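You operate a simulated robot arm through the tools that you are given. There is no shell and no other tool. Be economical: measure what you need, move in short steps, check, and stop when the job is done.

Carry out the task below with a simulated robot arm. There is one attempt and no reset: what you move stays moved.

TASK
Take the brass block with the smallest size on its label from the door end of the tube bench and leave it on the top of the alignment table. Open the jig table drawer, take the white cloth on the worktop under the peg panel and put it away inside and shut the drawer again. Open the right blue drawer. Any order will do. Set down upright: brass block.
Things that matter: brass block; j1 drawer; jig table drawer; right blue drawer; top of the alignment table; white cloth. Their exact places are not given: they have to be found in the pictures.

Only the result counts: the job must be done as asked and must still hold three seconds after the hand-in. Knocking over, shifting, dropping, spilling or breaking anything else fails it. Flat cloth is picked up by pressing the open fingertips on it (5 to 10 N) and closing them slowly along it; thin cloth reads only 2 to 8 mm in the jaws.

THE ROBOT
A 6-joint arm with a two-finger parallel gripper on a trunk, on a base that drives. Base frame: it is fixed to the floor where the robot stands at the start and does not move with it; the origin is under the middle of the robot, x ahead of it, y to its left, z up. Lengths are in cm, angles in degrees, forces in N, time in s.
With the tool pointing down near the work surface it reaches from about 32 to 70 cm from the robot's upright axis, wherever it stands. Its first joint turns from -166.0 to 166.0 degrees. Places, roughly: j1 drawer [230, -30, 70]; jig table drawer [230, -30, 70]; right blue drawer [180, 310, 70]; top of the alignment table [280, 190, 80]. Payload 4.1 kg.
The tool frame sits at the grasp point between the pads (the TCP): z along the fingers, y along the line on which they close. The tips reach 2.3 cm beyond it. The gripper opens to 9.4 cm. The fingers are 3.8 cm wide and 1 cm thick; the gripper's body (5.4 by 9.6 cm) begins 3.9 cm behind the TCP.
Orientation is told as [roll, pitch, yaw] about the base's x, y, z axes, in that order, counted from this pose: with the fingers straight down and closing along the base's y, the tool's x points along the base's -x, its y along +y and its z along -z.

THE INTERFACE
- The arm moves only by the tool nudge_tool. Its argument "motion" is a list of rows, each a list of 6 numbers: the shift along the tool's x, y, z in cm, then the turn, a rotation vector about the tool's x, y, z in degrees. In form: [[x, y, z, ax, ay, az], ...]. A call has 1 to 10 rows; each row shifts and turns the commanded pose from where the row before left it, along the tool's axes as they then stand. "claw" is the closure in counts, from 0 (fully open) to 255 (shut), set as the call begins (left out, the last holds). A row lasts 0.2 s, in which the tool goes at most 5 cm and 8.6 degrees; a call with a longer step from one row to the next is refused whole, and so is a gripper value outside its range. A pose out of reach is approached as far as the arm can. The call stops where the force on the tool passes 40 N (or 10 N more than at its start, if that is more) or the arm is blocked; 0.2 s more then pass. The fingers move at their own pace (about 4.5 cm/s each) and stop on an object; they squeeze with about 21 N. The grip force told is the motor's: it shows also when the fingers shut on nothing. Time passes only in rows, and 0.2 s behind the last, so rows that do not move let the fingers close. It gives the time, the measured TCP pose, the force on the tool (base axes), the opening and the grip force at its end, in the units of the frame above (readings bear some noise), with the torque about the TCP (base axes, N m) and any sound that the robot's microphone picked up.
- Cameras (640 x 400 px; columns grow to the right, rows downward): "scene" is now at [-5.65, 11.04, 153.18]; the picture's right is [-1.00, -0.04, 0.00], its down [-0.03, 0.93, -0.36] and it looks along [0.01, -0.36, -0.93] (base axes); focal length 214 px, centre (320, 200). "wrist" rides on the gripper at [8.6, 1.6, -7.4] in the tool frame; the picture's right is [-0.18, 0.98, 0.00], its down [-0.58, -0.11, -0.81] and it looks along [-0.79, -0.15, 0.59] (tool axes); focal length 243 px, centre (320, 200).
- snapshot(camera): a new picture of that camera. No time passes.
- raise_lower(by): slides the trunk up (or, below 0, down) by that many cm; the arm and the scene camera ride with it, the base frame stays. It gives what a move gives, with no picture.
- roll_base(legs): drives the robot by 1 to 6 legs, each [ahead, turn to the left] in cm and degrees, along the robot's own axes; the way and the turn of a leg run together, so that a leg with both is an arc; at most 150 cm and 180 degrees a leg. The arm and the cameras ride along, it lands a little off, and it stops where it bumps. It gives what a move gives.
- head_to(pan, tilt): turns the head with the scene camera to pan (to the left, within 155 degrees either way) and tilt (down, from -29 to 69), counted from straight ahead of the robot. It gives what a move gives.
- point_at(camera, pixels): for up to 12 pixels [column, row] of the newest picture of that camera ("zoom" is the newest enlarged one), the place [x, y, z] in the base frame of the surface seen there, good to about 0.2 cm. No time passes.
- zoom(camera, box): a new picture of the part [left, top, right, bottom] of that camera's present view, enlarged. No time passes.
- hand_in(): hands the job in; it is judged then, once.

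Work in short steps. Measure before you move; look again where a grasp or a placing could have gone wrong, and mend it. You have 110 turns and 82 pictures in all, those below and enlarged ones among them. Open the gripper and draw the arm clear of the work before you hand the job in, unless the task says otherwise; then end with one line.

The tools are called after "Call:" by a JSON object that holds its "api" and its "payload". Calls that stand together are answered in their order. nudge_tool: Moves the arm, as the interface text tells. Its arguments: {"type":"object","properties":{"motion":{"type":"array"},"claw":{"type":"number"}},"required":["motion"]} The other tools are called the same way: raise_lower (by) slides the trunk up or down; roll_base (legs) drives the base; head_to (pan, tilt) turns the head that bears the scene camera; snapshot (camera) takes a picture; point_at (camera, pixels) gives the place of the surface under pixels of a picture; zoom (camera, box) takes an enlarged picture of a part of a camera's view; hand_in () hands the job in.

At the start:

```text
clock: 0.0
eef_pos: [47.88, 13.07, 110.67]
ee_rot: [0.0, 0.1, 0.1]
wrist_force: [0.1, 0.0, 0.3]
torque: [-0.02, -0.03, 0.0]
opening: 9.39
gripper_force: 0.0
trunk travel left (down, up): [-52.5, 6.5]
robot x, y, heading: [0.09, -0.06, 0.0]
head pan, tilt: [-87.9, 68.8]
```

scene: 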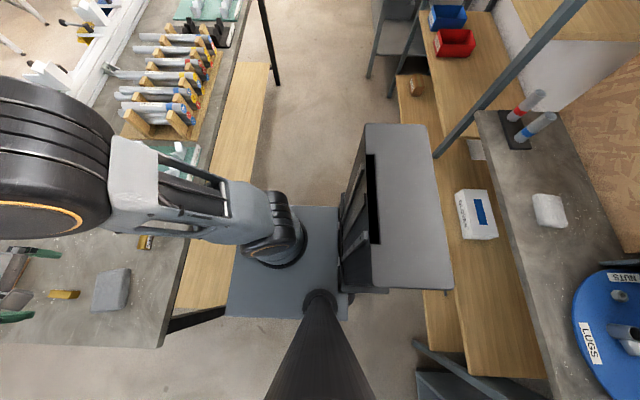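
wrist: 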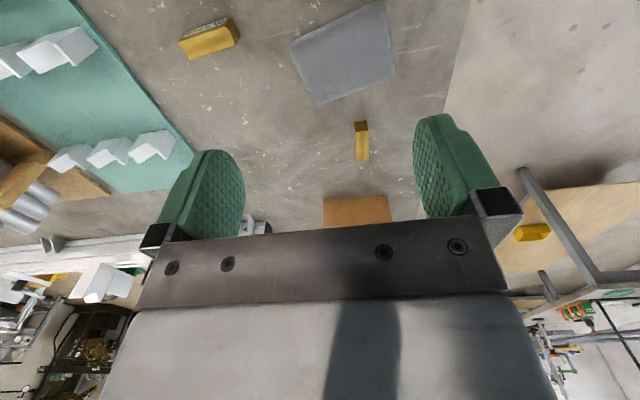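

The scene camera looks steeply down to the right; I turn the head ahead to see the room.

Call:
{"api": "head_to", "payload": {"pan": 0, "tilt": 25}}

Call:
{"api": "snapshot", "payload": {"camera": "scene"}}

Call:
{"api": "head_to", "payload": {"pan": 70, "tilt": 25}}

Call:
{"api": "snapshot", "payload": {"camera": "scene"}}

Call:
{"api": "head_to", "payload": {"pan": -70, "tilt": 25}}

Call:
{"api": "snapshot", "payload": {"camera": "scene"}}

```text
clock: 1.6
eef_pos: [47.86, 13.03, 110.75]
ee_rot: [0.0, 0.0, 0.0]
wrist_force: [-0.6, 0.1, -1.0]
torque: [0.03, 0.03, 0.03]
opening: 9.4
gripper_force: 0.1
trunk travel left (down, up): [-52.5, 6.5]
robot x, y, heading: [0.07, -0.2, 0.2]
head pan, tilt: [0.0, 25.0]
```

```text
79 pictures are left
```

scene: 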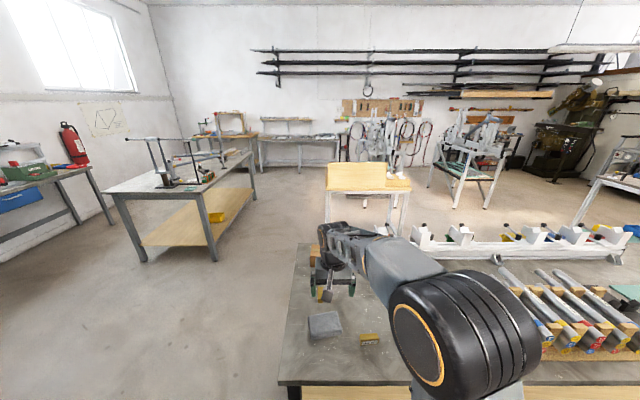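

```text
clock: 3.0
eef_pos: [47.86, 13.06, 110.76]
ee_rot: [0.0, 0.0, -0.1]
wrist_force: [-0.5, 0.4, -1.0]
torque: [-0.02, -0.03, -0.03]
opening: 9.4
gripper_force: 0.2
trunk travel left (down, up): [-52.5, 6.5]
robot x, y, heading: [-0.23, -0.11, -0.1]
head pan, tilt: [70.0, 25.0]
```

```text
78 pictures are left
```

scene: 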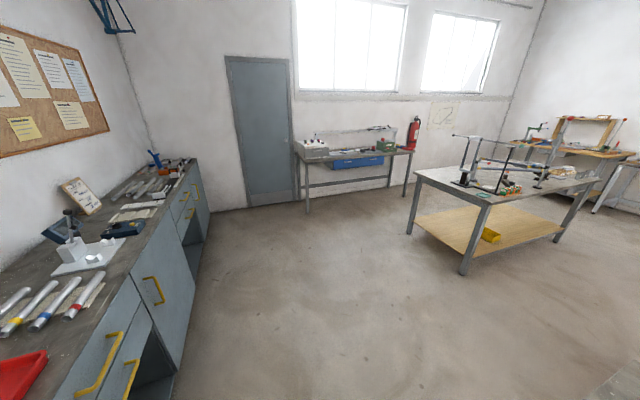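

```text
clock: 5.3
eef_pos: [47.79, 13.02, 110.75]
ee_rot: [-0.1, 0.1, 0.0]
wrist_force: [-0.2, 0.7, 0.1]
torque: [0.0, 0.02, -0.03]
opening: 9.39
gripper_force: 0.0
trunk travel left (down, up): [-52.5, 6.5]
robot x, y, heading: [0.24, 0.17, -0.2]
head pan, tilt: [-70.0, 25.0]
```

```text
77 pictures are left
```

scene: 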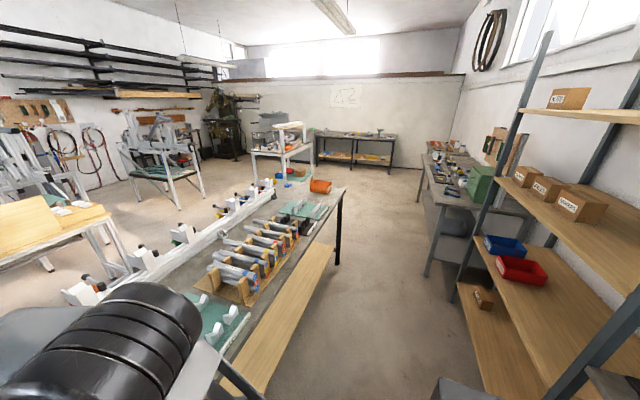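

The brass blocks sit on the bench under the gripper; zoom on them from the wrist, and on the jig table from the head.

Call:
{"api": "zoom", "payload": {"camera": "wrist", "box": [160, 0, 420, 170]}}

Call:
{"api": "head_to", "payload": {"pan": 0, "tilt": 25}}

Call:
{"api": "zoom", "payload": {"camera": "scene", "box": [240, 90, 440, 230]}}

Call:
{"api": "zoom", "payload": {"camera": "scene", "box": [280, 230, 420, 370]}}

Call:
{"api": "point_at", "payload": {"camera": "scene", "pixels": [[340, 192], [410, 190], [330, 165], [400, 165], [365, 340], [325, 325], [180, 185], [110, 192], [252, 155], [212, 260]]}}

Call:
{"api": "point_at", "payload": {"camera": "wrist", "pixels": [[210, 38], [361, 135], [357, 215], [345, 50]]}}

```text
2.35 times, centred on (290, 85) of wrist
```

zoom: 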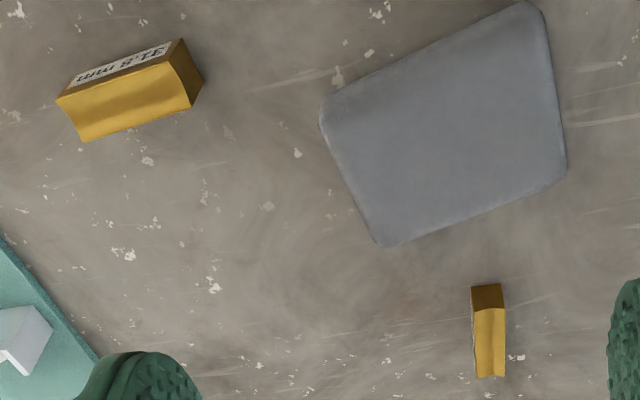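

```text
clock: 6.7
eef_pos: [47.82, 12.96, 110.6]
ee_rot: [0.0, 0.0, 0.0]
wrist_force: [-1.0, -1.5, -0.3]
torque: [0.0, 0.02, -0.01]
opening: 9.4
gripper_force: 0.1
trunk travel left (down, up): [-52.5, 6.5]
robot x, y, heading: [0.22, -0.09, -0.2]
head pan, tilt: [0.0, 25.0]
```

```text
2.86 times, centred on (340, 160) of scene
```

zoom: 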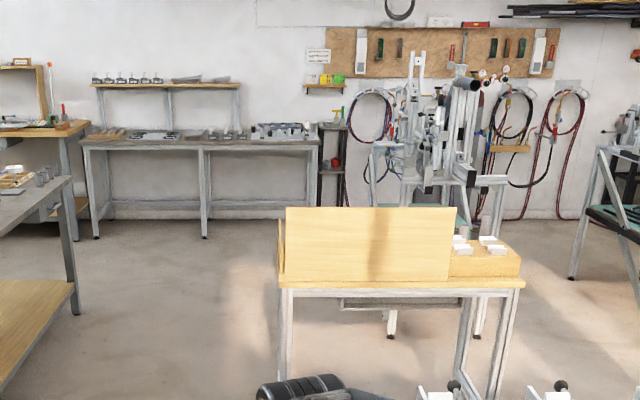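

```text
2.86 times, centred on (350, 300) of scene
```

zoom: 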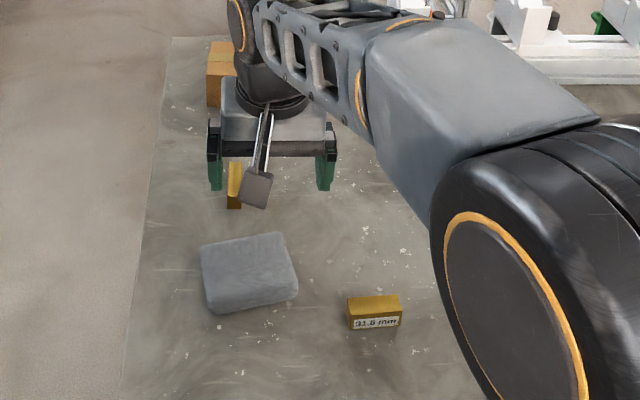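

```text
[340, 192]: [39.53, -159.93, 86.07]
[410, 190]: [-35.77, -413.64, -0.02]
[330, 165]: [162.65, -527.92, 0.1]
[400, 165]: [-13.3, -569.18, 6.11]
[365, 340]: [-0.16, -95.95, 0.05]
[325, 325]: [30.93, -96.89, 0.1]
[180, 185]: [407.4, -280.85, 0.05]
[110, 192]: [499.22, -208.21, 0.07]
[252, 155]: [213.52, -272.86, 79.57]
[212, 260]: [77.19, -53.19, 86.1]
```

```text
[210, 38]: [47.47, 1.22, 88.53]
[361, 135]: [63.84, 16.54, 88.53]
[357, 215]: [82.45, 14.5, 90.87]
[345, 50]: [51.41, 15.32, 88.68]
```

Three blocks: A (47.5,1.2), B (63.8,16.5), C (~82,14.5). I re-aim for the labels.

Call:
{"api": "head_to", "payload": {"pan": -5, "tilt": 45}}

Call:
{"api": "snapshot", "payload": {"camera": "scene"}}

Call:
{"api": "head_to", "payload": {"pan": -135, "tilt": 35}}

Call:
{"api": "snapshot", "payload": {"camera": "scene"}}

Call:
{"api": "head_to", "payload": {"pan": 150, "tilt": 35}}

Call:
{"api": "snapshot", "payload": {"camera": "scene"}}

```text
clock: 7.5
eef_pos: [47.92, 12.98, 110.61]
ee_rot: [0.0, 0.0, 0.0]
wrist_force: [-0.4, 0.3, 0.5]
torque: [-0.02, -0.01, 0.04]
opening: 9.44
gripper_force: 0.1
trunk travel left (down, up): [-52.5, 6.5]
robot x, y, heading: [0.25, -0.03, 0.1]
head pan, tilt: [-5.0, 45.0]
```

```text
73 pictures are left
```

scene: 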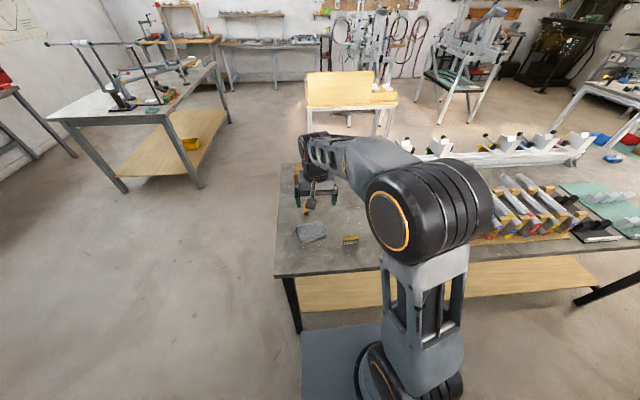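

```text
clock: 9.6
eef_pos: [47.91, 13.01, 110.61]
ee_rot: [-0.1, 0.0, 0.0]
wrist_force: [1.5, 0.3, 0.3]
torque: [-0.03, -0.01, -0.01]
opening: 9.39
gripper_force: 0.1
trunk travel left (down, up): [-52.5, 6.5]
robot x, y, heading: [0.02, 0.13, 0.1]
head pan, tilt: [-135.0, 35.0]
```

```text
72 pictures are left
```

scene: 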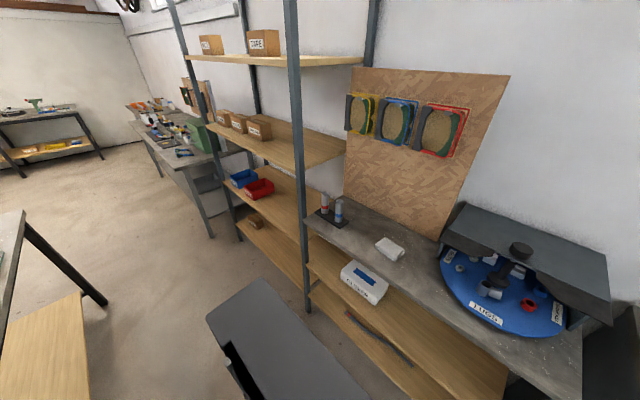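

```text
clock: 13.5
eef_pos: [47.85, 12.98, 110.58]
ee_rot: [0.0, 0.1, 0.0]
wrist_force: [-0.3, -1.1, 0.3]
torque: [-0.01, -0.01, -0.01]
opening: 9.38
gripper_force: 0.1
trunk travel left (down, up): [-52.5, 6.5]
robot x, y, heading: [-0.17, 0.16, 0.1]
head pan, tilt: [150.0, 35.0]
```

```text
71 pictures are left
```

scene: 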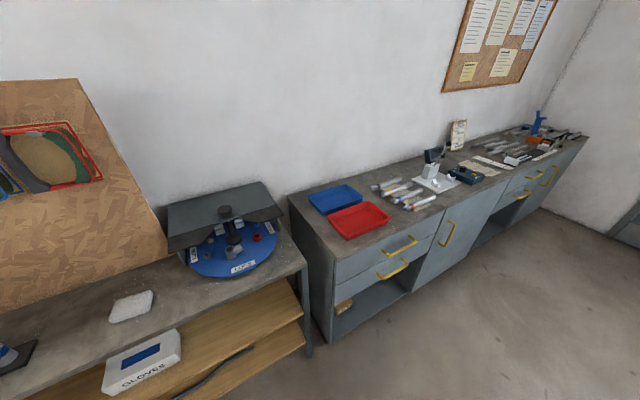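

The OSB panel has a white item below at (390,248); another panel stands over the bench at (190,100). I'll zoom on both.

Call:
{"api": "head_to", "payload": {"pan": -115, "tilt": 35}}

Call:
{"api": "snapshot", "payload": {"camera": "scene"}}

Call:
{"api": "zoom", "payload": {"camera": "scene", "box": [240, 60, 340, 190]}}

Call:
{"api": "zoom", "payload": {"camera": "scene", "box": [440, 70, 640, 300]}}

```text
clock: 17.2
eef_pos: [47.94, 12.97, 110.7]
ee_rot: [0.0, 0.0, 0.0]
wrist_force: [-0.2, -0.1, -0.1]
torque: [-0.01, -0.02, -0.02]
opening: 9.38
gripper_force: 0.1
trunk travel left (down, up): [-52.5, 6.5]
robot x, y, heading: [0.07, 0.2, 0.1]
head pan, tilt: [-115.0, 35.0]
```

```text
70 pictures are left
```

scene: 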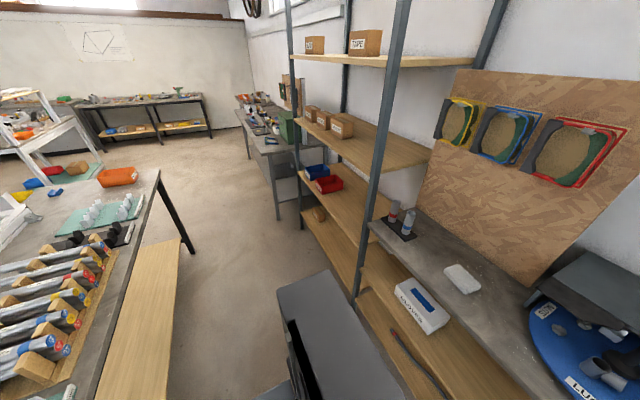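

```text
3.08 times, centred on (290, 125) of scene
```

zoom: 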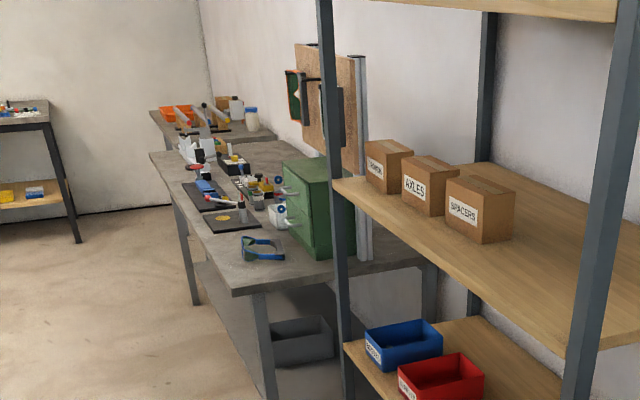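

```text
1.74 times, centred on (540, 185) of scene
```

zoom: 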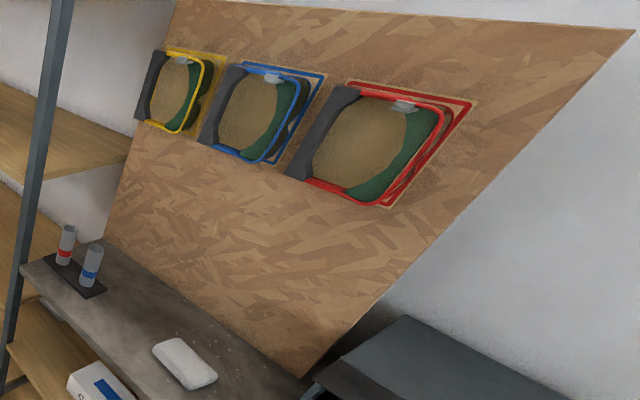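

The OSB panel with goggles on pegs is the peg panel; the white folded cloth is at (462,278). I get its places.

Call:
{"api": "point_at", "payload": {"camera": "scene", "pixels": [[452, 266], [468, 268], [481, 290], [464, 293], [445, 285], [420, 245], [500, 335], [520, 280], [420, 305], [405, 285], [395, 240]]}}

Call:
{"api": "head_to", "payload": {"pan": -5, "tilt": 40}}

Call:
{"api": "zoom", "payload": {"camera": "scene", "box": [285, 160, 385, 240]}}

```text
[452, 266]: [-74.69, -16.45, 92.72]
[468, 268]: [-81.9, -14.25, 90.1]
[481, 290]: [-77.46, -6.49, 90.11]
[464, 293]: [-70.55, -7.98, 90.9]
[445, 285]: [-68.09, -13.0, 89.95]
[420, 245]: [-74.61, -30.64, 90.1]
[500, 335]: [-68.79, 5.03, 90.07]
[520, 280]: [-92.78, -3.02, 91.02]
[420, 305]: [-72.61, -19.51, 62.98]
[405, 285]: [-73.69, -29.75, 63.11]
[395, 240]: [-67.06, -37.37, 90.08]
```

```text
clock: 19.1
eef_pos: [47.83, 13.06, 110.71]
ee_rot: [0.0, 0.0, 0.0]
wrist_force: [0.4, -0.1, 0.3]
torque: [0.01, -0.04, -0.02]
opening: 9.42
gripper_force: 0.0
trunk travel left (down, up): [-52.5, 6.5]
robot x, y, heading: [0.06, -0.1, 0.2]
head pan, tilt: [-5.0, 40.0]
```

```text
5.00 times, centred on (335, 200) of scene
```

zoom: 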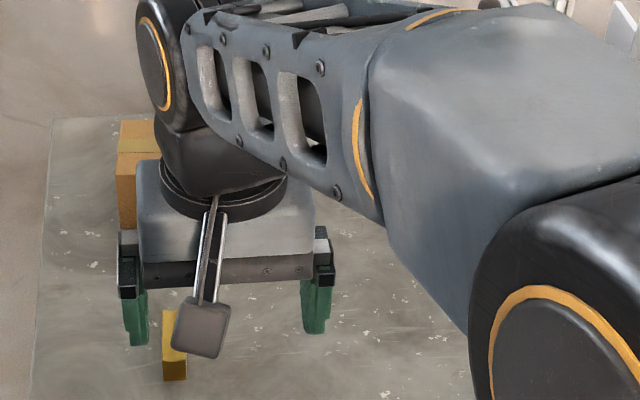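

The orange thing further back may be a carton. I move the wrist to the right and turn it to see B's label side (facing -y).

Call:
{"api": "nudge_tool", "payload": {"motion": [[0, -3.5, 0, 0, 0, -8], [0, -3.5, 0, 0, 0, -8], [0, -3.5, 0, 0, 0, -8], [0, -3.5, 0, 0, 0, -8], [0, -3.5, 0, 0, 0, -8], [0, -3.5, 0, 0, 0, 0]]}}

Call:
{"api": "snapshot", "payload": {"camera": "wrist"}}

```text
clock: 20.5
eef_pos: [54.84, -6.18, 110.7]
ee_rot: [0.0, 0.0, 40.1]
wrist_force: [0.8, -0.3, 0.0]
torque: [0.02, 0.0, -0.01]
opening: 9.39
gripper_force: 0.0
trunk travel left (down, up): [-52.5, 6.5]
robot x, y, heading: [-0.23, 0.06, -0.1]
head pan, tilt: [-5.0, 40.0]
```

```text
66 pictures are left
```

wrist: 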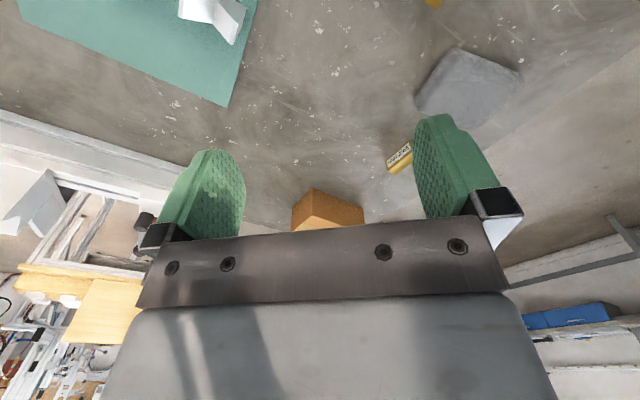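

Label of B shows at (398,155); zoom there and also look at the scene for a third block.

Call:
{"api": "zoom", "payload": {"camera": "wrist", "box": [370, 130, 430, 180]}}

Call:
{"api": "zoom", "payload": {"camera": "scene", "box": [275, 160, 395, 260]}}

```text
8.00 times, centred on (400, 155) of wrist
```

zoom: 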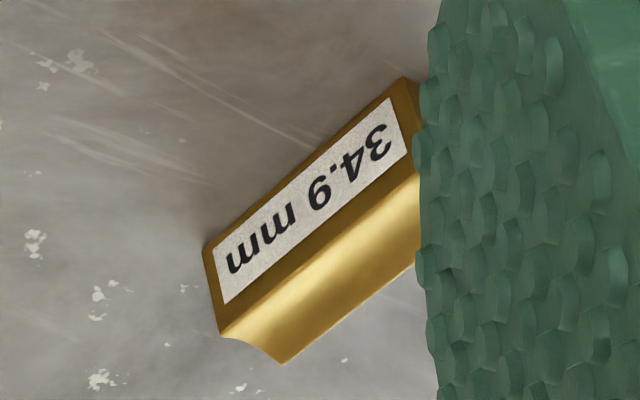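

```text
4.00 times, centred on (335, 210) of scene
```

zoom: 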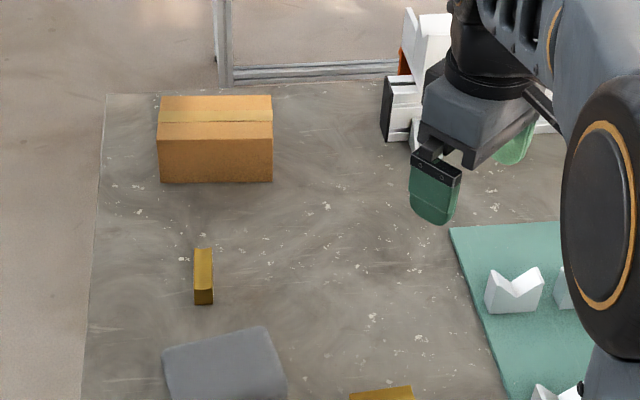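

B is 34.9 mm. Now A's label and geometry from the scene camera.

Call:
{"api": "head_to", "payload": {"pan": -5, "tilt": 55}}

Call:
{"api": "snapshot", "payload": {"camera": "scene"}}

Call:
{"api": "zoom", "payload": {"camera": "scene", "box": [325, 140, 405, 200]}}

```text
clock: 21.3
eef_pos: [54.71, -6.18, 110.58]
ee_rot: [0.0, 0.0, 40.0]
wrist_force: [0.8, -0.5, -0.3]
torque: [0.03, -0.01, 0.03]
opening: 9.38
gripper_force: 0.1
trunk travel left (down, up): [-52.5, 6.5]
robot x, y, heading: [0.04, 0.02, -0.1]
head pan, tilt: [-5.0, 55.0]
```

```text
63 pictures are left
```

scene: 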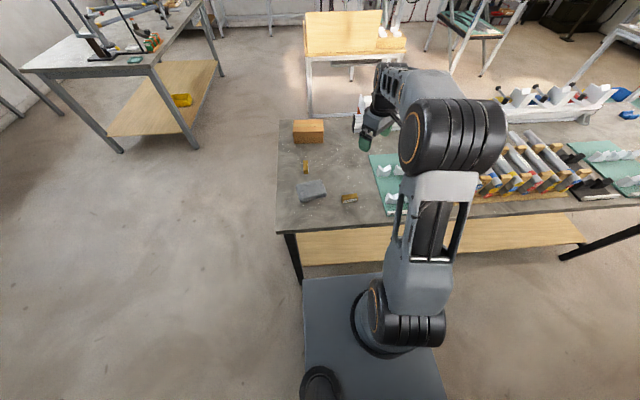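

```text
6.67 times, centred on (365, 170) of scene
```

zoom: 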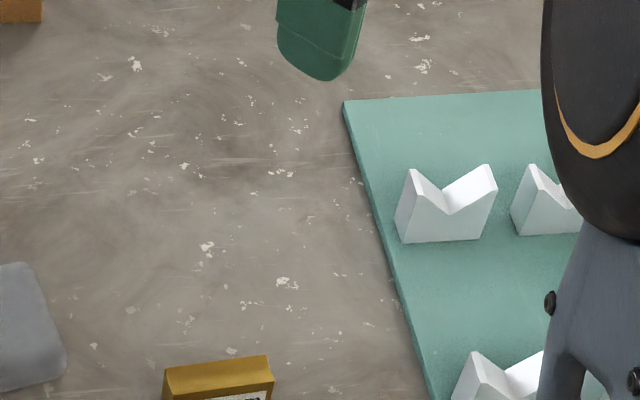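

Call:
{"api": "zoom", "payload": {"camera": "scene", "box": [325, 182, 373, 212]}}

Call:
{"api": "point_at", "payload": {"camera": "zoom", "pixels": [[250, 150], [405, 145], [230, 220], [410, 220], [320, 170], [320, 215]]}}

```text
13.33 times, centred on (349, 197) of scene
```

zoom: 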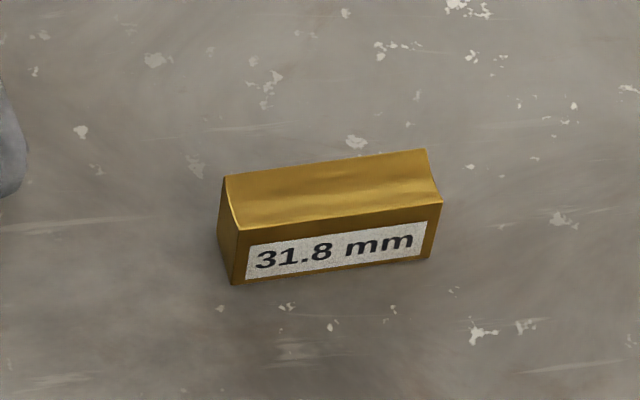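

```text
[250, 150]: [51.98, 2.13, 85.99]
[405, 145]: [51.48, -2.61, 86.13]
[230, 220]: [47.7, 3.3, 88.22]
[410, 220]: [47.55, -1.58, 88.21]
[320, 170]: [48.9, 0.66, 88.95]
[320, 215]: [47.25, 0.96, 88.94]
```

A is 31.8 mm, smaller than B. I measure A's corners for the grasp.

Call:
{"api": "point_at", "payload": {"camera": "zoom", "pixels": [[232, 184], [418, 156], [245, 225], [430, 200], [245, 276], [425, 252], [330, 165], [338, 205], [333, 185]]}}

```text
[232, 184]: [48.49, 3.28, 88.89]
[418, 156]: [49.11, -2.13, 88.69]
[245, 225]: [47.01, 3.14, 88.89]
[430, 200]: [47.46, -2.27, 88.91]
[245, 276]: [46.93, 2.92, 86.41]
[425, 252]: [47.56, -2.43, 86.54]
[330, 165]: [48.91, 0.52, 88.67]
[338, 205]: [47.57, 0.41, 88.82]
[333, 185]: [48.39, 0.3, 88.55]
```

I turn the tool to yaw 96 so it closes across the block's 1.8 cm width, then shift above it to z≈97.

Call:
{"api": "nudge_tool", "payload": {"motion": [[0, 0, 0, 0, 0, -8], [0, 0, 0, 0, 0, -8], [0, 0, 0, 0, 0, -8], [0, 0, 0, 0, 0, -8], [0, 0, 0, 0, 0, -8], [0, 0, 0, 0, 0, -8], [-2.5, 2, 0, 0, 0, -8], [-2.5, 2, 2, 0, 0, 0], [-2.4, 2, 4, 0, 0, 0], [0, 0, 4, 0, 0, 0]], "claw": 100}}

Call:
{"api": "snapshot", "payload": {"camera": "wrist"}}

```text
refused: row 9 steps farther than a row can; nothing moved
```

```text
60 pictures are left
```

wrist: 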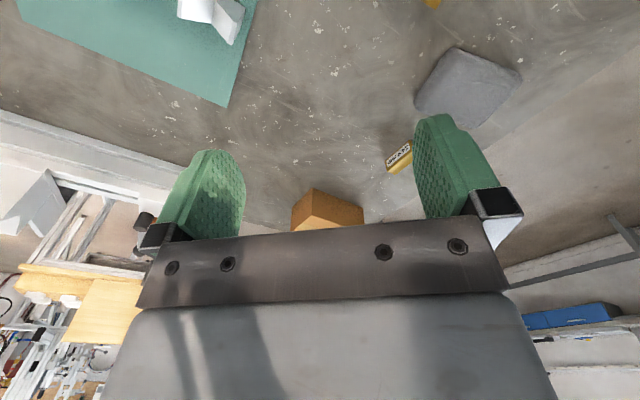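

The combined step was too long; I shorten it.

Call:
{"api": "nudge_tool", "payload": {"motion": [[0, 0, 0, 0, 0, -8], [0, 0, 0, 0, 0, -8], [0, 0, 0, 0, 0, -8], [0, 0, 0, 0, 0, -8], [0, 0, 0, 0, 0, -8], [0, 0, 0, 0, 0, -8], [-2.5, 2, 0, 0, 0, -8], [-2.5, 2, 2, 0, 0, 0], [-2.4, 2, 3, 0, 0, 0], [0, 0, 4.5, 0, 0, 0]], "claw": 100}}

Call:
{"api": "snapshot", "payload": {"camera": "wrist"}}

```text
clock: 23.5
eef_pos: [48.47, 0.92, 101.03]
ee_rot: [0.0, 0.0, 96.0]
wrist_force: [-0.5, 1.1, -0.6]
torque: [0.03, 0.01, 0.01]
opening: 5.72
gripper_force: 0.1
trunk travel left (down, up): [-52.5, 6.5]
robot x, y, heading: [-0.04, 0.27, -0.2]
head pan, tilt: [-5.0, 55.0]
```

```text
59 pictures are left
```

wrist: 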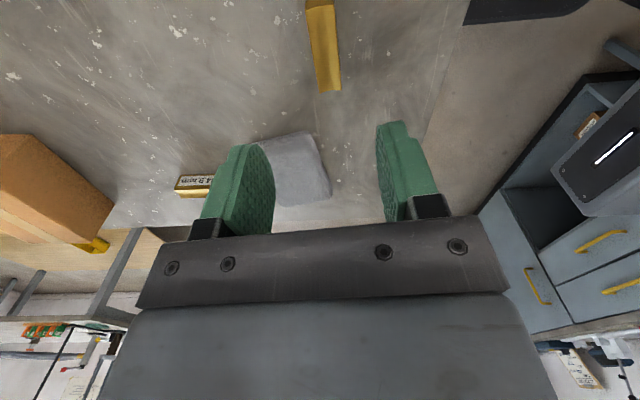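

TCP reads (48.47,0.92); I correct by 0.5 and descend to z≈88.7.

Call:
{"api": "nudge_tool", "payload": {"motion": [[0.4, 0.5, 3, 0, 0, 0], [0, 0, 3, 0, 0, 0], [0, 0, 3, 0, 0, 0], [0, 0, 2, 0, 0, 0], [0, 0, 1.3, 0, 0, 0]]}}

Call:
{"api": "snapshot", "payload": {"camera": "wrist"}}

```text
clock: 24.7
eef_pos: [48.13, 0.43, 88.75]
ee_rot: [-0.1, 0.1, 96.0]
wrist_force: [-0.6, -1.1, 0.7]
torque: [-0.01, 0.02, -0.02]
opening: 5.74
gripper_force: 0.1
trunk travel left (down, up): [-52.5, 6.5]
robot x, y, heading: [-0.01, 0.22, 0.0]
head pan, tilt: [-5.0, 55.0]
```

```text
58 pictures are left
```

wrist: 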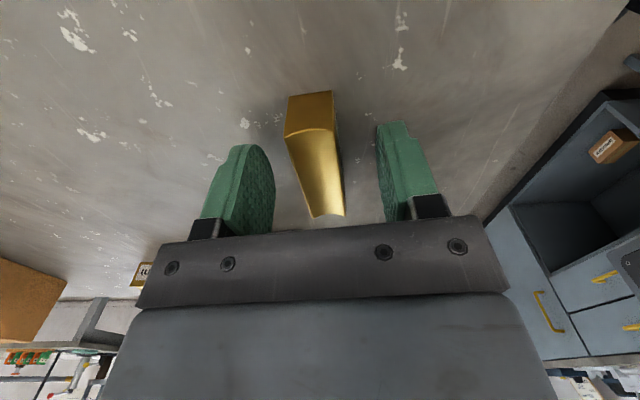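

The block is centred between the pads; close and lift.

Call:
{"api": "nudge_tool", "payload": {"motion": [[0, 0, 0, 0, 0, 0], [0, 0, 0, 0, 0, 0], [0, 0, 0, 0, 0, 0], [0, 0, 0, 0, 0, 0]], "claw": 255}}

Call:
{"api": "nudge_tool", "payload": {"motion": [[0, 0, -2, 0, 0, 0], [0, 0, -4, 0, 0, 0], [0, 0, -4.5, 0, 0, 0], [0, 0, -4.5, 0, 0, 0], [0, 0, -4.5, 0, 0, 0], [0, 0, -3, 0, 0, 0]]}}

Call:
{"api": "snapshot", "payload": {"camera": "wrist"}}

```text
clock: 25.7
eef_pos: [48.06, 0.39, 88.71]
ee_rot: [0.0, 0.0, 96.1]
wrist_force: [-0.8, -0.5, 0.1]
torque: [0.0, 0.0, 0.04]
opening: 1.99
gripper_force: 21.0
trunk travel left (down, up): [-52.5, 6.5]
robot x, y, heading: [0.16, -0.08, 0.3]
head pan, tilt: [-5.0, 55.0]
```

```text
clock: 27.1
eef_pos: [48.0, 0.57, 111.28]
ee_rot: [0.0, 0.1, 96.0]
wrist_force: [0.6, 0.2, -1.4]
torque: [-0.03, 0.0, 0.04]
opening: 1.96
gripper_force: 21.0
trunk travel left (down, up): [-52.5, 6.5]
robot x, y, heading: [0.09, 0.35, -0.2]
head pan, tilt: [-5.0, 55.0]
```

```text
57 pictures are left
```

wrist: 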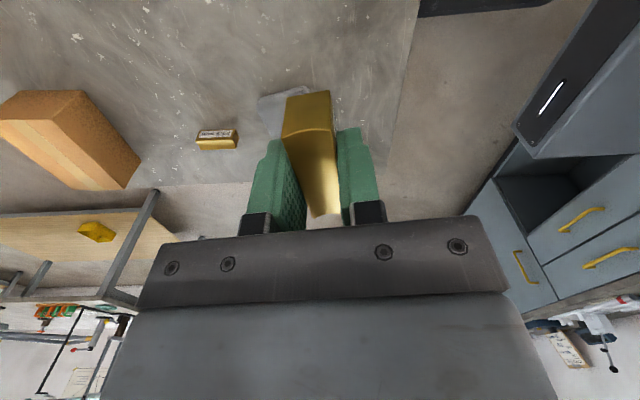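

Block held (1.96 cm). I look for driving clearance and the positions of alignment table and others.

Call:
{"api": "point_at", "payload": {"camera": "scene", "pixels": [[304, 277], [306, 370], [440, 390], [275, 228], [279, 122], [160, 75], [25, 70], [120, 152], [196, 147], [285, 240]]}}

Call:
{"api": "head_to", "payload": {"pan": 60, "tilt": 25}}

Call:
{"api": "snapshot", "payload": {"camera": "scene"}}

Call:
{"api": "point_at", "payload": {"camera": "scene", "pixels": [[430, 183], [495, 194], [575, 190], [590, 190], [535, 165], [380, 160], [340, 163], [392, 155], [310, 162], [200, 230], [110, 385], [225, 205]]}}

```text
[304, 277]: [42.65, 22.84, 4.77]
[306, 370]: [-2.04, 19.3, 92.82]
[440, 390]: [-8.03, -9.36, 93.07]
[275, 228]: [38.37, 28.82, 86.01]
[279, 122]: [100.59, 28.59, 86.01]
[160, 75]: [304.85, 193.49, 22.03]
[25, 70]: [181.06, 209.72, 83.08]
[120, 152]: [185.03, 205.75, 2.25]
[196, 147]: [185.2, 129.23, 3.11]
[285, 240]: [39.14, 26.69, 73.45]
```

```text
clock: 28.4
eef_pos: [47.92, 0.49, 111.3]
ee_rot: [0.0, 0.1, 96.0]
wrist_force: [0.1, 0.2, -3.1]
torque: [-0.01, 0.0, -0.01]
opening: 2.01
gripper_force: 21.5
trunk travel left (down, up): [-52.5, 6.5]
robot x, y, heading: [0.08, -0.04, 0.1]
head pan, tilt: [60.0, 25.0]
```

```text
56 pictures are left
```

scene: 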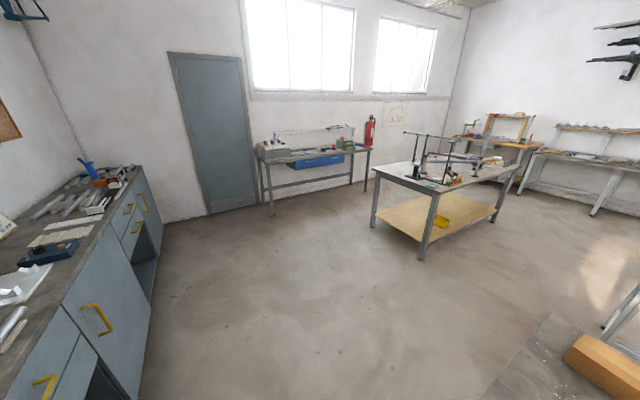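

```text
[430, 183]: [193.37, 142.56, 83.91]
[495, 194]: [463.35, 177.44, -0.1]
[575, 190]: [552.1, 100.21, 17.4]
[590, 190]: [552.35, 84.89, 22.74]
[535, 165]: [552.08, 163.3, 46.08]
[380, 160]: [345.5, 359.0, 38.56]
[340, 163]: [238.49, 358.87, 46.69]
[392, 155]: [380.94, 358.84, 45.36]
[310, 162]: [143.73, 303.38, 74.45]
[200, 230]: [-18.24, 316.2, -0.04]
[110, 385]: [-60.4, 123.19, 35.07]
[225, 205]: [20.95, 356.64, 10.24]
```

Base front (x≈42) is under the bench near its leg; I check clearance behind before driving.

Call:
{"api": "head_to", "payload": {"pan": -150, "tilt": 60}}

Call:
{"api": "snapshot", "payload": {"camera": "scene"}}

Call:
{"api": "point_at", "payload": {"camera": "scene", "pixels": [[130, 250], [200, 150], [300, 300], [330, 220], [260, 250], [300, 250], [380, 230], [420, 200], [450, 250]]}}

```text
clock: 31.5
eef_pos: [48.0, 0.46, 111.31]
ee_rot: [-0.1, 0.0, 96.0]
wrist_force: [0.5, 0.2, -2.7]
torque: [0.01, 0.01, -0.01]
opening: 2.01
gripper_force: 20.5
trunk travel left (down, up): [-52.5, 6.5]
robot x, y, heading: [0.12, 0.01, 0.0]
head pan, tilt: [-150.0, 60.0]
```

```text
55 pictures are left
```

scene: 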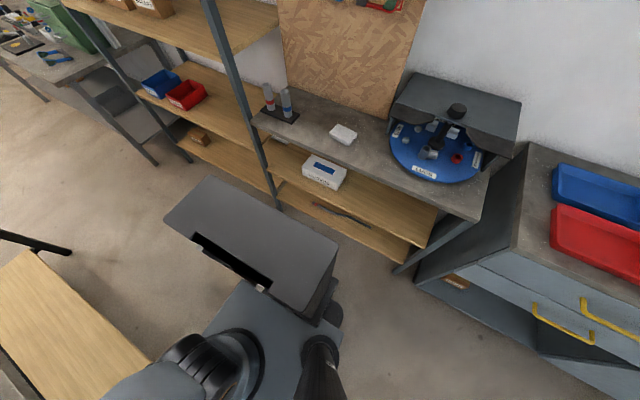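

```text
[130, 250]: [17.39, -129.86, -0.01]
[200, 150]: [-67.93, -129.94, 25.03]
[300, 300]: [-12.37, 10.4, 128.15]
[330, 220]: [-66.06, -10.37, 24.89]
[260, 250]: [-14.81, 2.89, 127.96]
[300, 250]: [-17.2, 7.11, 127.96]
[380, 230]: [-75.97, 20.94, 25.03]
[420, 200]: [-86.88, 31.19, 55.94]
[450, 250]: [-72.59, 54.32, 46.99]
```

Call:
{"api": "point_at", "payload": {"camera": "scene", "pixels": [[170, 218], [206, 182], [334, 242], [270, 215], [325, 310], [338, 325], [300, 380], [345, 345]]}}

```text
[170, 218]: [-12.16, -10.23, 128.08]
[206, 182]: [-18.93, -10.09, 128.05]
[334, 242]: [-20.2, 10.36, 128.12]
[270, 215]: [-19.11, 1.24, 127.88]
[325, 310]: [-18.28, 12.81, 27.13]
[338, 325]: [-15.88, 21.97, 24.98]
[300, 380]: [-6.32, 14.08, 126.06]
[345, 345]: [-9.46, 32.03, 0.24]
```

Rear ends near x≈-22 and the shelf begins near -66: I back 28, turn left, drive to y≈150, turn right and advance to x≈85, then look.

Call:
{"api": "roll_base", "payload": {"legs": [[-28, 0], [0, 90], [150, 0], [0, -90], [115, 0]]}}

Call:
{"api": "head_to", "payload": {"pan": 0, "tilt": 35}}

Call:
{"api": "snapshot", "payload": {"camera": "scene"}}

```text
clock: 45.7
eef_pos: [-11.01, 194.78, 111.2]
ee_rot: [0.1, 0.1, 165.2]
wrist_force: [0.0, -0.6, -3.3]
torque: [-0.02, -0.04, 0.01]
opening: 1.99
gripper_force: 21.5
trunk travel left (down, up): [-52.5, 6.5]
robot x, y, heading: [-27.66, 149.63, 69.4]
head pan, tilt: [-150.0, 60.0]
stopped in leg 4: the robot was blocked; the commanded pose is now the measured one
```

```text
clock: 48.1
eef_pos: [-11.01, 194.54, 111.24]
ee_rot: [0.0, 0.1, 165.1]
wrist_force: [0.0, -0.3, -3.1]
torque: [-0.05, -0.03, 0.04]
opening: 1.99
gripper_force: 21.0
trunk travel left (down, up): [-52.5, 6.5]
robot x, y, heading: [-27.75, 149.18, 69.4]
head pan, tilt: [0.0, 35.0]
```

```text
54 pictures are left
```

scene: 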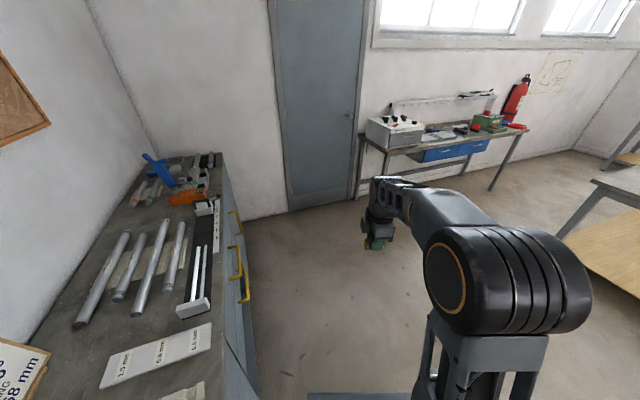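

Turning right bumped the rear on the cabinet; I drive ahead away from it (heading 69°) and then finish the turn.

Call:
{"api": "roll_base", "payload": {"legs": [[45, 0], [0, -69], [50, 0]]}}

Call:
{"api": "snapshot", "payload": {"camera": "scene"}}

Call:
{"api": "head_to", "payload": {"pan": -90, "tilt": 35}}

Call:
{"api": "snapshot", "payload": {"camera": "scene"}}

```text
clock: 56.3
eef_pos: [85.77, 191.9, 111.3]
ee_rot: [-0.1, 0.0, 95.8]
wrist_force: [0.0, -0.2, -3.0]
torque: [-0.01, 0.02, -0.02]
opening: 1.99
gripper_force: 21.3
trunk travel left (down, up): [-52.5, 6.5]
robot x, y, heading: [37.85, 191.63, -0.0]
head pan, tilt: [0.0, 35.0]
```

```text
53 pictures are left
```

scene: 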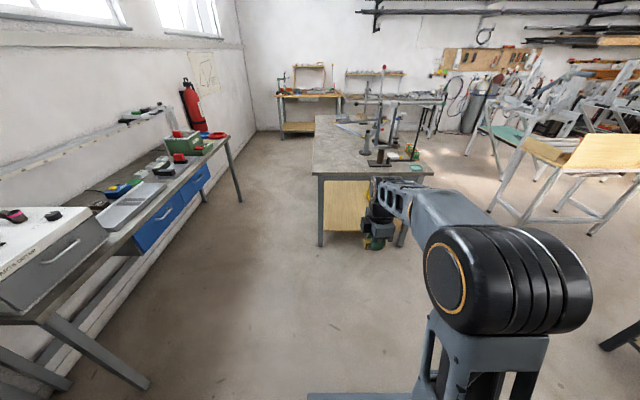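

```text
clock: 58.0
eef_pos: [85.75, 192.0, 111.33]
ee_rot: [0.0, 0.0, 95.6]
wrist_force: [0.4, 0.3, -3.1]
torque: [-0.01, 0.01, 0.0]
opening: 1.99
gripper_force: 21.7
trunk travel left (down, up): [-52.5, 6.5]
robot x, y, heading: [37.89, 191.76, 0.0]
head pan, tilt: [-90.0, 35.0]
```

```text
52 pictures are left
```

scene: 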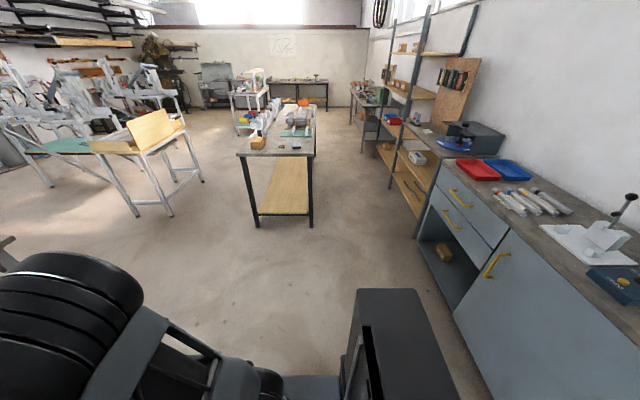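

I zoom on the bench end to check around the carton.

Call:
{"api": "zoom", "payload": {"camera": "scene", "box": [230, 105, 330, 165]}}

Call:
{"api": "head_to", "payload": {"pan": 0, "tilt": 30}}

Call:
{"api": "snapshot", "payload": {"camera": "scene"}}

Call:
{"api": "zoom", "payload": {"camera": "scene", "box": [300, 90, 450, 200]}}

Call:
{"api": "point_at", "payload": {"camera": "scene", "pixels": [[322, 190], [345, 188], [350, 175], [365, 190], [330, 160], [420, 195], [380, 185], [205, 185], [160, 232], [130, 275]]}}

```text
6.40 times, centred on (280, 135) of scene
```

zoom: 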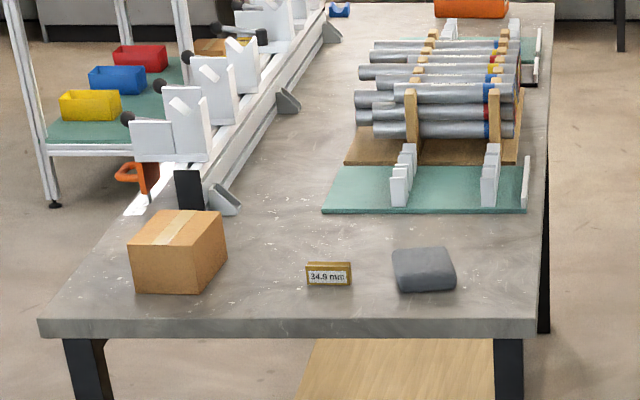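

```text
clock: 59.6
eef_pos: [85.84, 191.92, 111.33]
ee_rot: [0.0, 0.0, 95.8]
wrist_force: [1.2, -0.4, -2.8]
torque: [0.0, -0.03, -0.01]
opening: 2.0
gripper_force: 21.2
trunk travel left (down, up): [-52.5, 6.5]
robot x, y, heading: [38.05, 192.07, -0.1]
head pan, tilt: [0.0, 30.0]
```

```text
50 pictures are left
```

scene: 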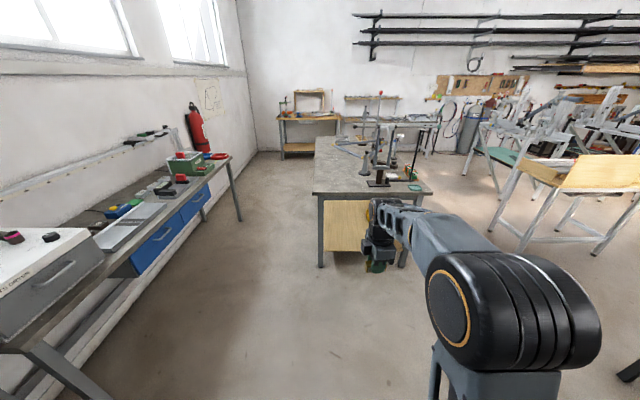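

```text
3.64 times, centred on (375, 145) of scene
```

zoom: 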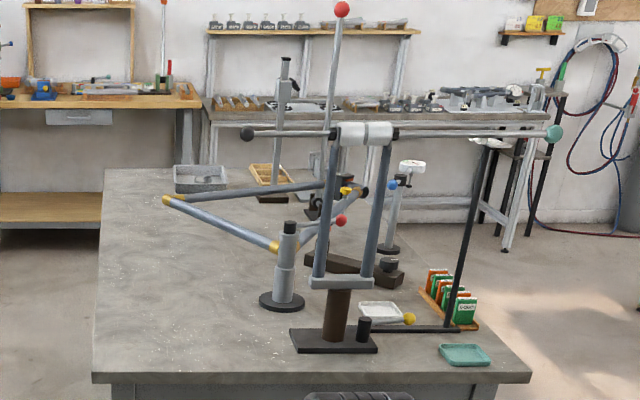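

```text
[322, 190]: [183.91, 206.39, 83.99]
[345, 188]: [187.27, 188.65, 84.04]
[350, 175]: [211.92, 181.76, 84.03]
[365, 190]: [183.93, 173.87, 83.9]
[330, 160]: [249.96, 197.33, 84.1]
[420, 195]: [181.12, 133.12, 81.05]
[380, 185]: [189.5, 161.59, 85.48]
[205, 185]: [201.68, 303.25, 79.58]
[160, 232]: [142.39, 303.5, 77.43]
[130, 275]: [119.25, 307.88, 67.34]
```

No third block: 31.8 is smallest. The clear corner of the alignment table is around (195,195,84); I check the long bars before approaching.

Call:
{"api": "point_at", "payload": {"camera": "zoom", "pixels": [[166, 201], [275, 246], [240, 135], [280, 290], [320, 340], [200, 175], [220, 190], [294, 350], [110, 330]]}}

Call:
{"api": "roll_base", "payload": {"legs": [[90, 0]]}}

Call:
{"api": "head_to", "payload": {"pan": 0, "tilt": 45}}

Call:
{"api": "snapshot", "payload": {"camera": "scene"}}

```text
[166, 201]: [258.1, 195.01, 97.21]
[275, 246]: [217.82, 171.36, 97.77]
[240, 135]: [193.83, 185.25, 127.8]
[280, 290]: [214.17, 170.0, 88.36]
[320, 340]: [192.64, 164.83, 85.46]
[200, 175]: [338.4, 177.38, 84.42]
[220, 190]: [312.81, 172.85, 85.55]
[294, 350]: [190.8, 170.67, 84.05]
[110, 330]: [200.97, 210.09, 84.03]
```

```text
clock: 64.4
eef_pos: [176.02, 191.11, 111.34]
ee_rot: [0.0, 0.0, 95.2]
wrist_force: [0.3, 0.7, -2.3]
torque: [0.03, -0.02, -0.03]
opening: 2.0
gripper_force: 21.2
trunk travel left (down, up): [-52.5, 6.5]
robot x, y, heading: [127.76, 191.63, -0.6]
head pan, tilt: [0.0, 30.0]
```

```text
clock: 65.1
eef_pos: [175.89, 191.17, 111.28]
ee_rot: [0.0, 0.0, 95.3]
wrist_force: [0.6, 0.4, -2.8]
torque: [-0.02, -0.02, -0.01]
opening: 2.0
gripper_force: 21.6
trunk travel left (down, up): [-52.5, 6.5]
robot x, y, heading: [127.78, 191.28, -0.4]
head pan, tilt: [0.0, 45.0]
```

```text
48 pictures are left
```

scene: 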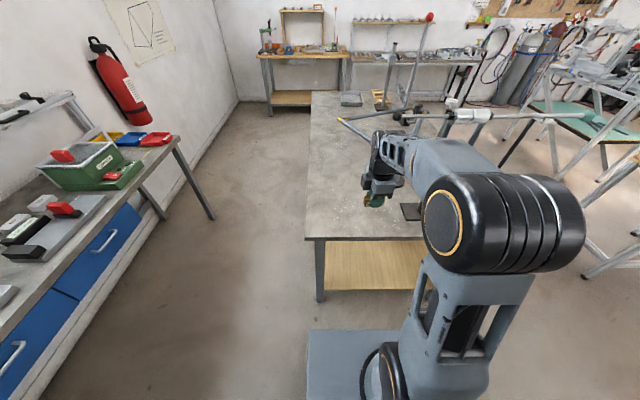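

The crossbar's knob is at (194,185,128), so I place near the left corner, TCP (190,203): first sideways, then ahead, then partly down.

Call:
{"api": "nudge_tool", "payload": {"motion": [[-3.5, 0, 0, 0, 0, 0], [-3.5, 0, 0, 0, 0, 0], [-3.5, 0, 0, 0, 0, 0], [0, -4, 0, 0, 0, 0], [0, -4, 0, 0, 0, 0], [0, -4, 0, 0, 0, 0], [0, -3.1, 0, 0, 0, 0], [0, 0, 4, 0, 0, 0], [0, 0, 4, 0, 0, 0], [0, 0, 4, 0, 0, 0]]}}

Call:
{"api": "snapshot", "payload": {"camera": "scene"}}

```text
clock: 67.3
eef_pos: [189.97, 202.96, 99.11]
ee_rot: [0.1, -0.1, 95.2]
wrist_force: [-0.1, 0.3, -3.2]
torque: [0.02, 0.0, 0.0]
opening: 2.01
gripper_force: 20.7
trunk travel left (down, up): [-52.5, 6.5]
robot x, y, heading: [128.27, 191.32, -0.6]
head pan, tilt: [0.0, 45.0]
```

```text
47 pictures are left
```

scene: 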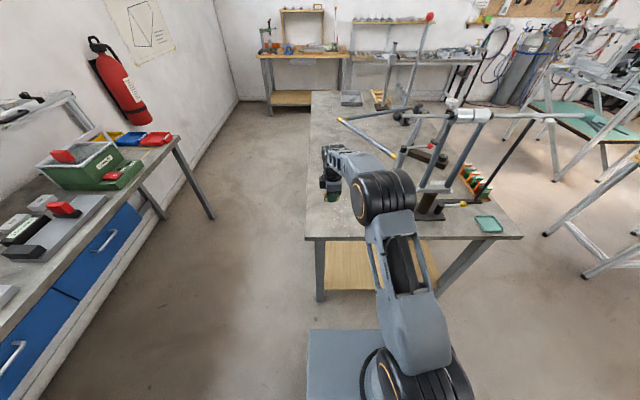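

The elbow at (385,195) has to stay off the frame; I check its place and the table edge.

Call:
{"api": "point_at", "payload": {"camera": "scene", "pixels": [[380, 190], [405, 190], [410, 205], [345, 160], [310, 236], [312, 205], [400, 160], [428, 205]]}}

```text
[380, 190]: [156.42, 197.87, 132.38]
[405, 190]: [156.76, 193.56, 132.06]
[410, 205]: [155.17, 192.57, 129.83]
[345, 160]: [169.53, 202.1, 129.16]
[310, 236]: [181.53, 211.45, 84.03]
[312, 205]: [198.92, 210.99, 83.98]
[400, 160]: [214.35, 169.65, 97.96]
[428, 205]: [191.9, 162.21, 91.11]
```

The arm is clear; I lower to TCP z≈86.8.

Call:
{"api": "nudge_tool", "payload": {"motion": [[0, 0, 4, 0, 0, 0], [0, 0, 4, 0, 0, 0], [0, 0, 2.5, 0, 0, 0], [0, 0, 1, 0, 0, 0], [0, 0, 0.4, 0, 0, 0], [0, 0, 0.3, 0, 0, 0]]}}

```text
clock: 68.7
eef_pos: [190.01, 202.96, 87.15]
ee_rot: [0.0, 0.0, 95.3]
wrist_force: [-0.9, 0.2, -2.5]
torque: [0.02, 0.0, 0.01]
opening: 1.99
gripper_force: 21.2
trunk travel left (down, up): [-52.5, 6.5]
robot x, y, heading: [127.91, 191.32, -0.7]
head pan, tilt: [0.0, 45.0]
```

Not yet in contact; I creep down in small steps.

Call:
{"api": "nudge_tool", "payload": {"motion": [[0, 0, 0.2, 0, 0, 0], [0, 0, 0.15, 0, 0, 0], [0, 0, 0.1, 0, 0, 0]]}}

```text
clock: 69.5
eef_pos: [190.13, 203.09, 86.77]
ee_rot: [-0.1, -0.1, 95.3]
wrist_force: [0.1, -1.3, 4.1]
torque: [-0.12, 0.05, 0.0]
opening: 2.0
gripper_force: 21.5
trunk travel left (down, up): [-52.5, 6.5]
robot x, y, heading: [127.72, 191.3, -0.6]
head pan, tilt: [0.0, 45.0]
```

Contact (force went from -3 to +4). I open and lift away.

Call:
{"api": "nudge_tool", "payload": {"motion": [[0, 0, 0, 0, 0, 0], [0, 0, 0, 0, 0, 0], [0, 0, 0, 0, 0, 0]], "claw": 90}}

Call:
{"api": "nudge_tool", "payload": {"motion": [[0, 0, -2, 0, 0, 0], [0, 0, -4, 0, 0, 0], [0, 0, -4, 0, 0, 0], [0, 0, -4, 0, 0, 0], [0, 4, -2, 0, 0, 0], [0, 4, 0, 0, 0, 0], [0, 4, 0, 0, 0, 0], [0, 3, 0, 0, 0, 0]]}}

Call:
{"api": "snapshot", "payload": {"camera": "scene"}}

Call:
{"api": "zoom", "payload": {"camera": "scene", "box": [290, 170, 390, 250]}}

```text
clock: 70.3
eef_pos: [190.04, 203.06, 86.77]
ee_rot: [0.0, 0.0, 95.3]
wrist_force: [1.2, 0.2, 1.2]
torque: [0.01, 0.0, -0.01]
opening: 6.11
gripper_force: 0.0
trunk travel left (down, up): [-52.5, 6.5]
robot x, y, heading: [128.22, 191.11, -0.2]
head pan, tilt: [0.0, 45.0]
```

```text
clock: 72.1
eef_pos: [175.16, 201.71, 102.67]
ee_rot: [0.0, -0.1, 95.4]
wrist_force: [0.1, 0.1, 0.5]
torque: [0.0, -0.03, 0.0]
opening: 6.09
gripper_force: 0.1
trunk travel left (down, up): [-52.5, 6.5]
robot x, y, heading: [127.7, 191.32, -0.3]
head pan, tilt: [0.0, 45.0]
```

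```text
46 pictures are left
```

scene: 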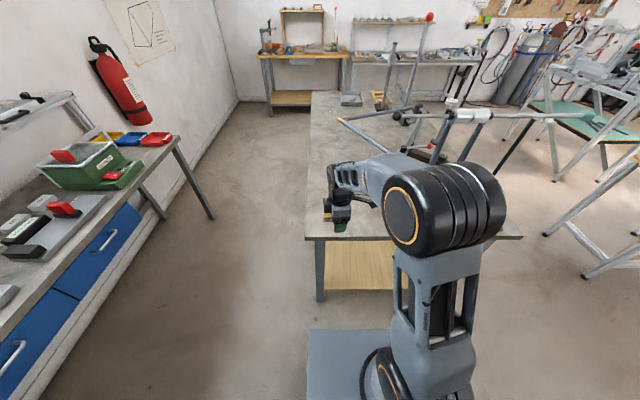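

```text
5.00 times, centred on (340, 210) of scene
```

zoom: 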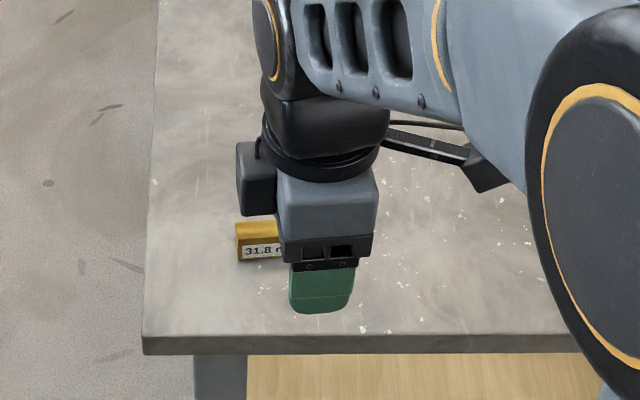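

Block stands on the table. Next the blue drawers: I measure the handle and front of the right one (handle at (105,240)).

Call:
{"api": "zoom", "payload": {"camera": "scene", "box": [0, 180, 160, 400]}}

Call:
{"api": "point_at", "payload": {"camera": "scene", "pixels": [[93, 250], [105, 240], [116, 231], [15, 353], [70, 290], [138, 215], [80, 268], [190, 185], [170, 140]]}}

```text
1.82 times, centred on (80, 290) of scene
```

zoom: 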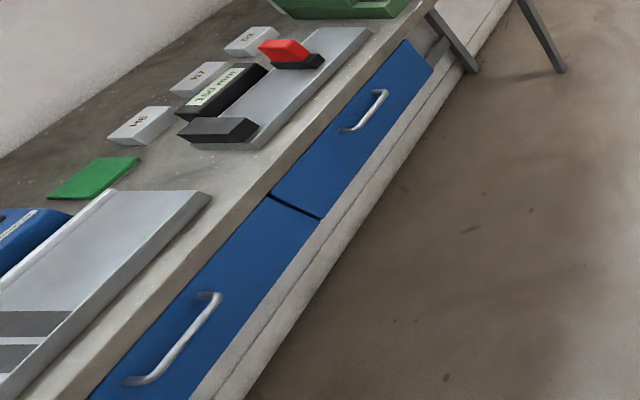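

```text
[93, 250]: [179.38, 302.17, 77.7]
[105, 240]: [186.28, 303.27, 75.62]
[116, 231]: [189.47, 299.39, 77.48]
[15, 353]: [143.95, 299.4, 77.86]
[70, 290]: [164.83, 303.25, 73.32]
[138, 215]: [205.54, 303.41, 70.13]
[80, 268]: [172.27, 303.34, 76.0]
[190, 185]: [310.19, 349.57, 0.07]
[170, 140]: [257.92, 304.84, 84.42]
```

Right blue drawer: front y=303.3, handle x≈179–190, z≈77.5, at y≈299.5. I drive to about (156,240) facing it (+y).

Call:
{"api": "roll_base", "payload": {"legs": [[0, 60.5], [52, 0], [0, 30]]}}

Call:
{"api": "head_to", "payload": {"pan": -20, "tilt": 50}}

Call:
{"api": "snapshot", "payload": {"camera": "scene"}}

```text
clock: 79.3
eef_pos: [142.87, 282.99, 102.69]
ee_rot: [0.1, -0.1, -174.3]
wrist_force: [-0.2, -0.2, -0.5]
torque: [0.0, 0.01, 0.03]
opening: 6.09
gripper_force: 0.1
trunk travel left (down, up): [-52.5, 6.5]
robot x, y, heading: [153.73, 235.73, 90.4]
head pan, tilt: [0.0, 45.0]
```

```text
clock: 80.1
eef_pos: [142.93, 282.99, 102.69]
ee_rot: [0.0, 0.0, -174.2]
wrist_force: [-0.1, -0.1, 0.0]
torque: [0.01, 0.0, -0.04]
opening: 6.09
gripper_force: 0.0
trunk travel left (down, up): [-52.5, 6.5]
robot x, y, heading: [153.89, 236.33, 90.1]
head pan, tilt: [-20.0, 50.0]
```

```text
43 pictures are left
```

scene: 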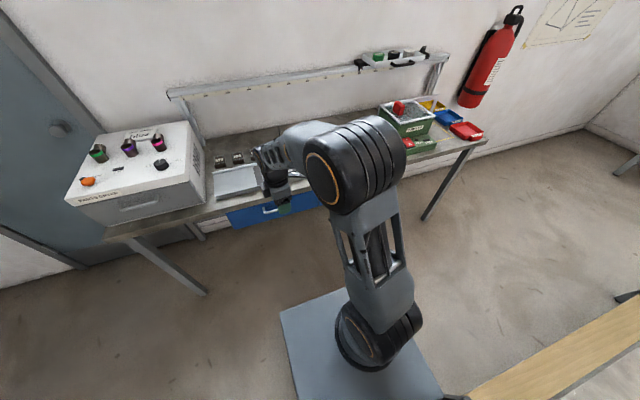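

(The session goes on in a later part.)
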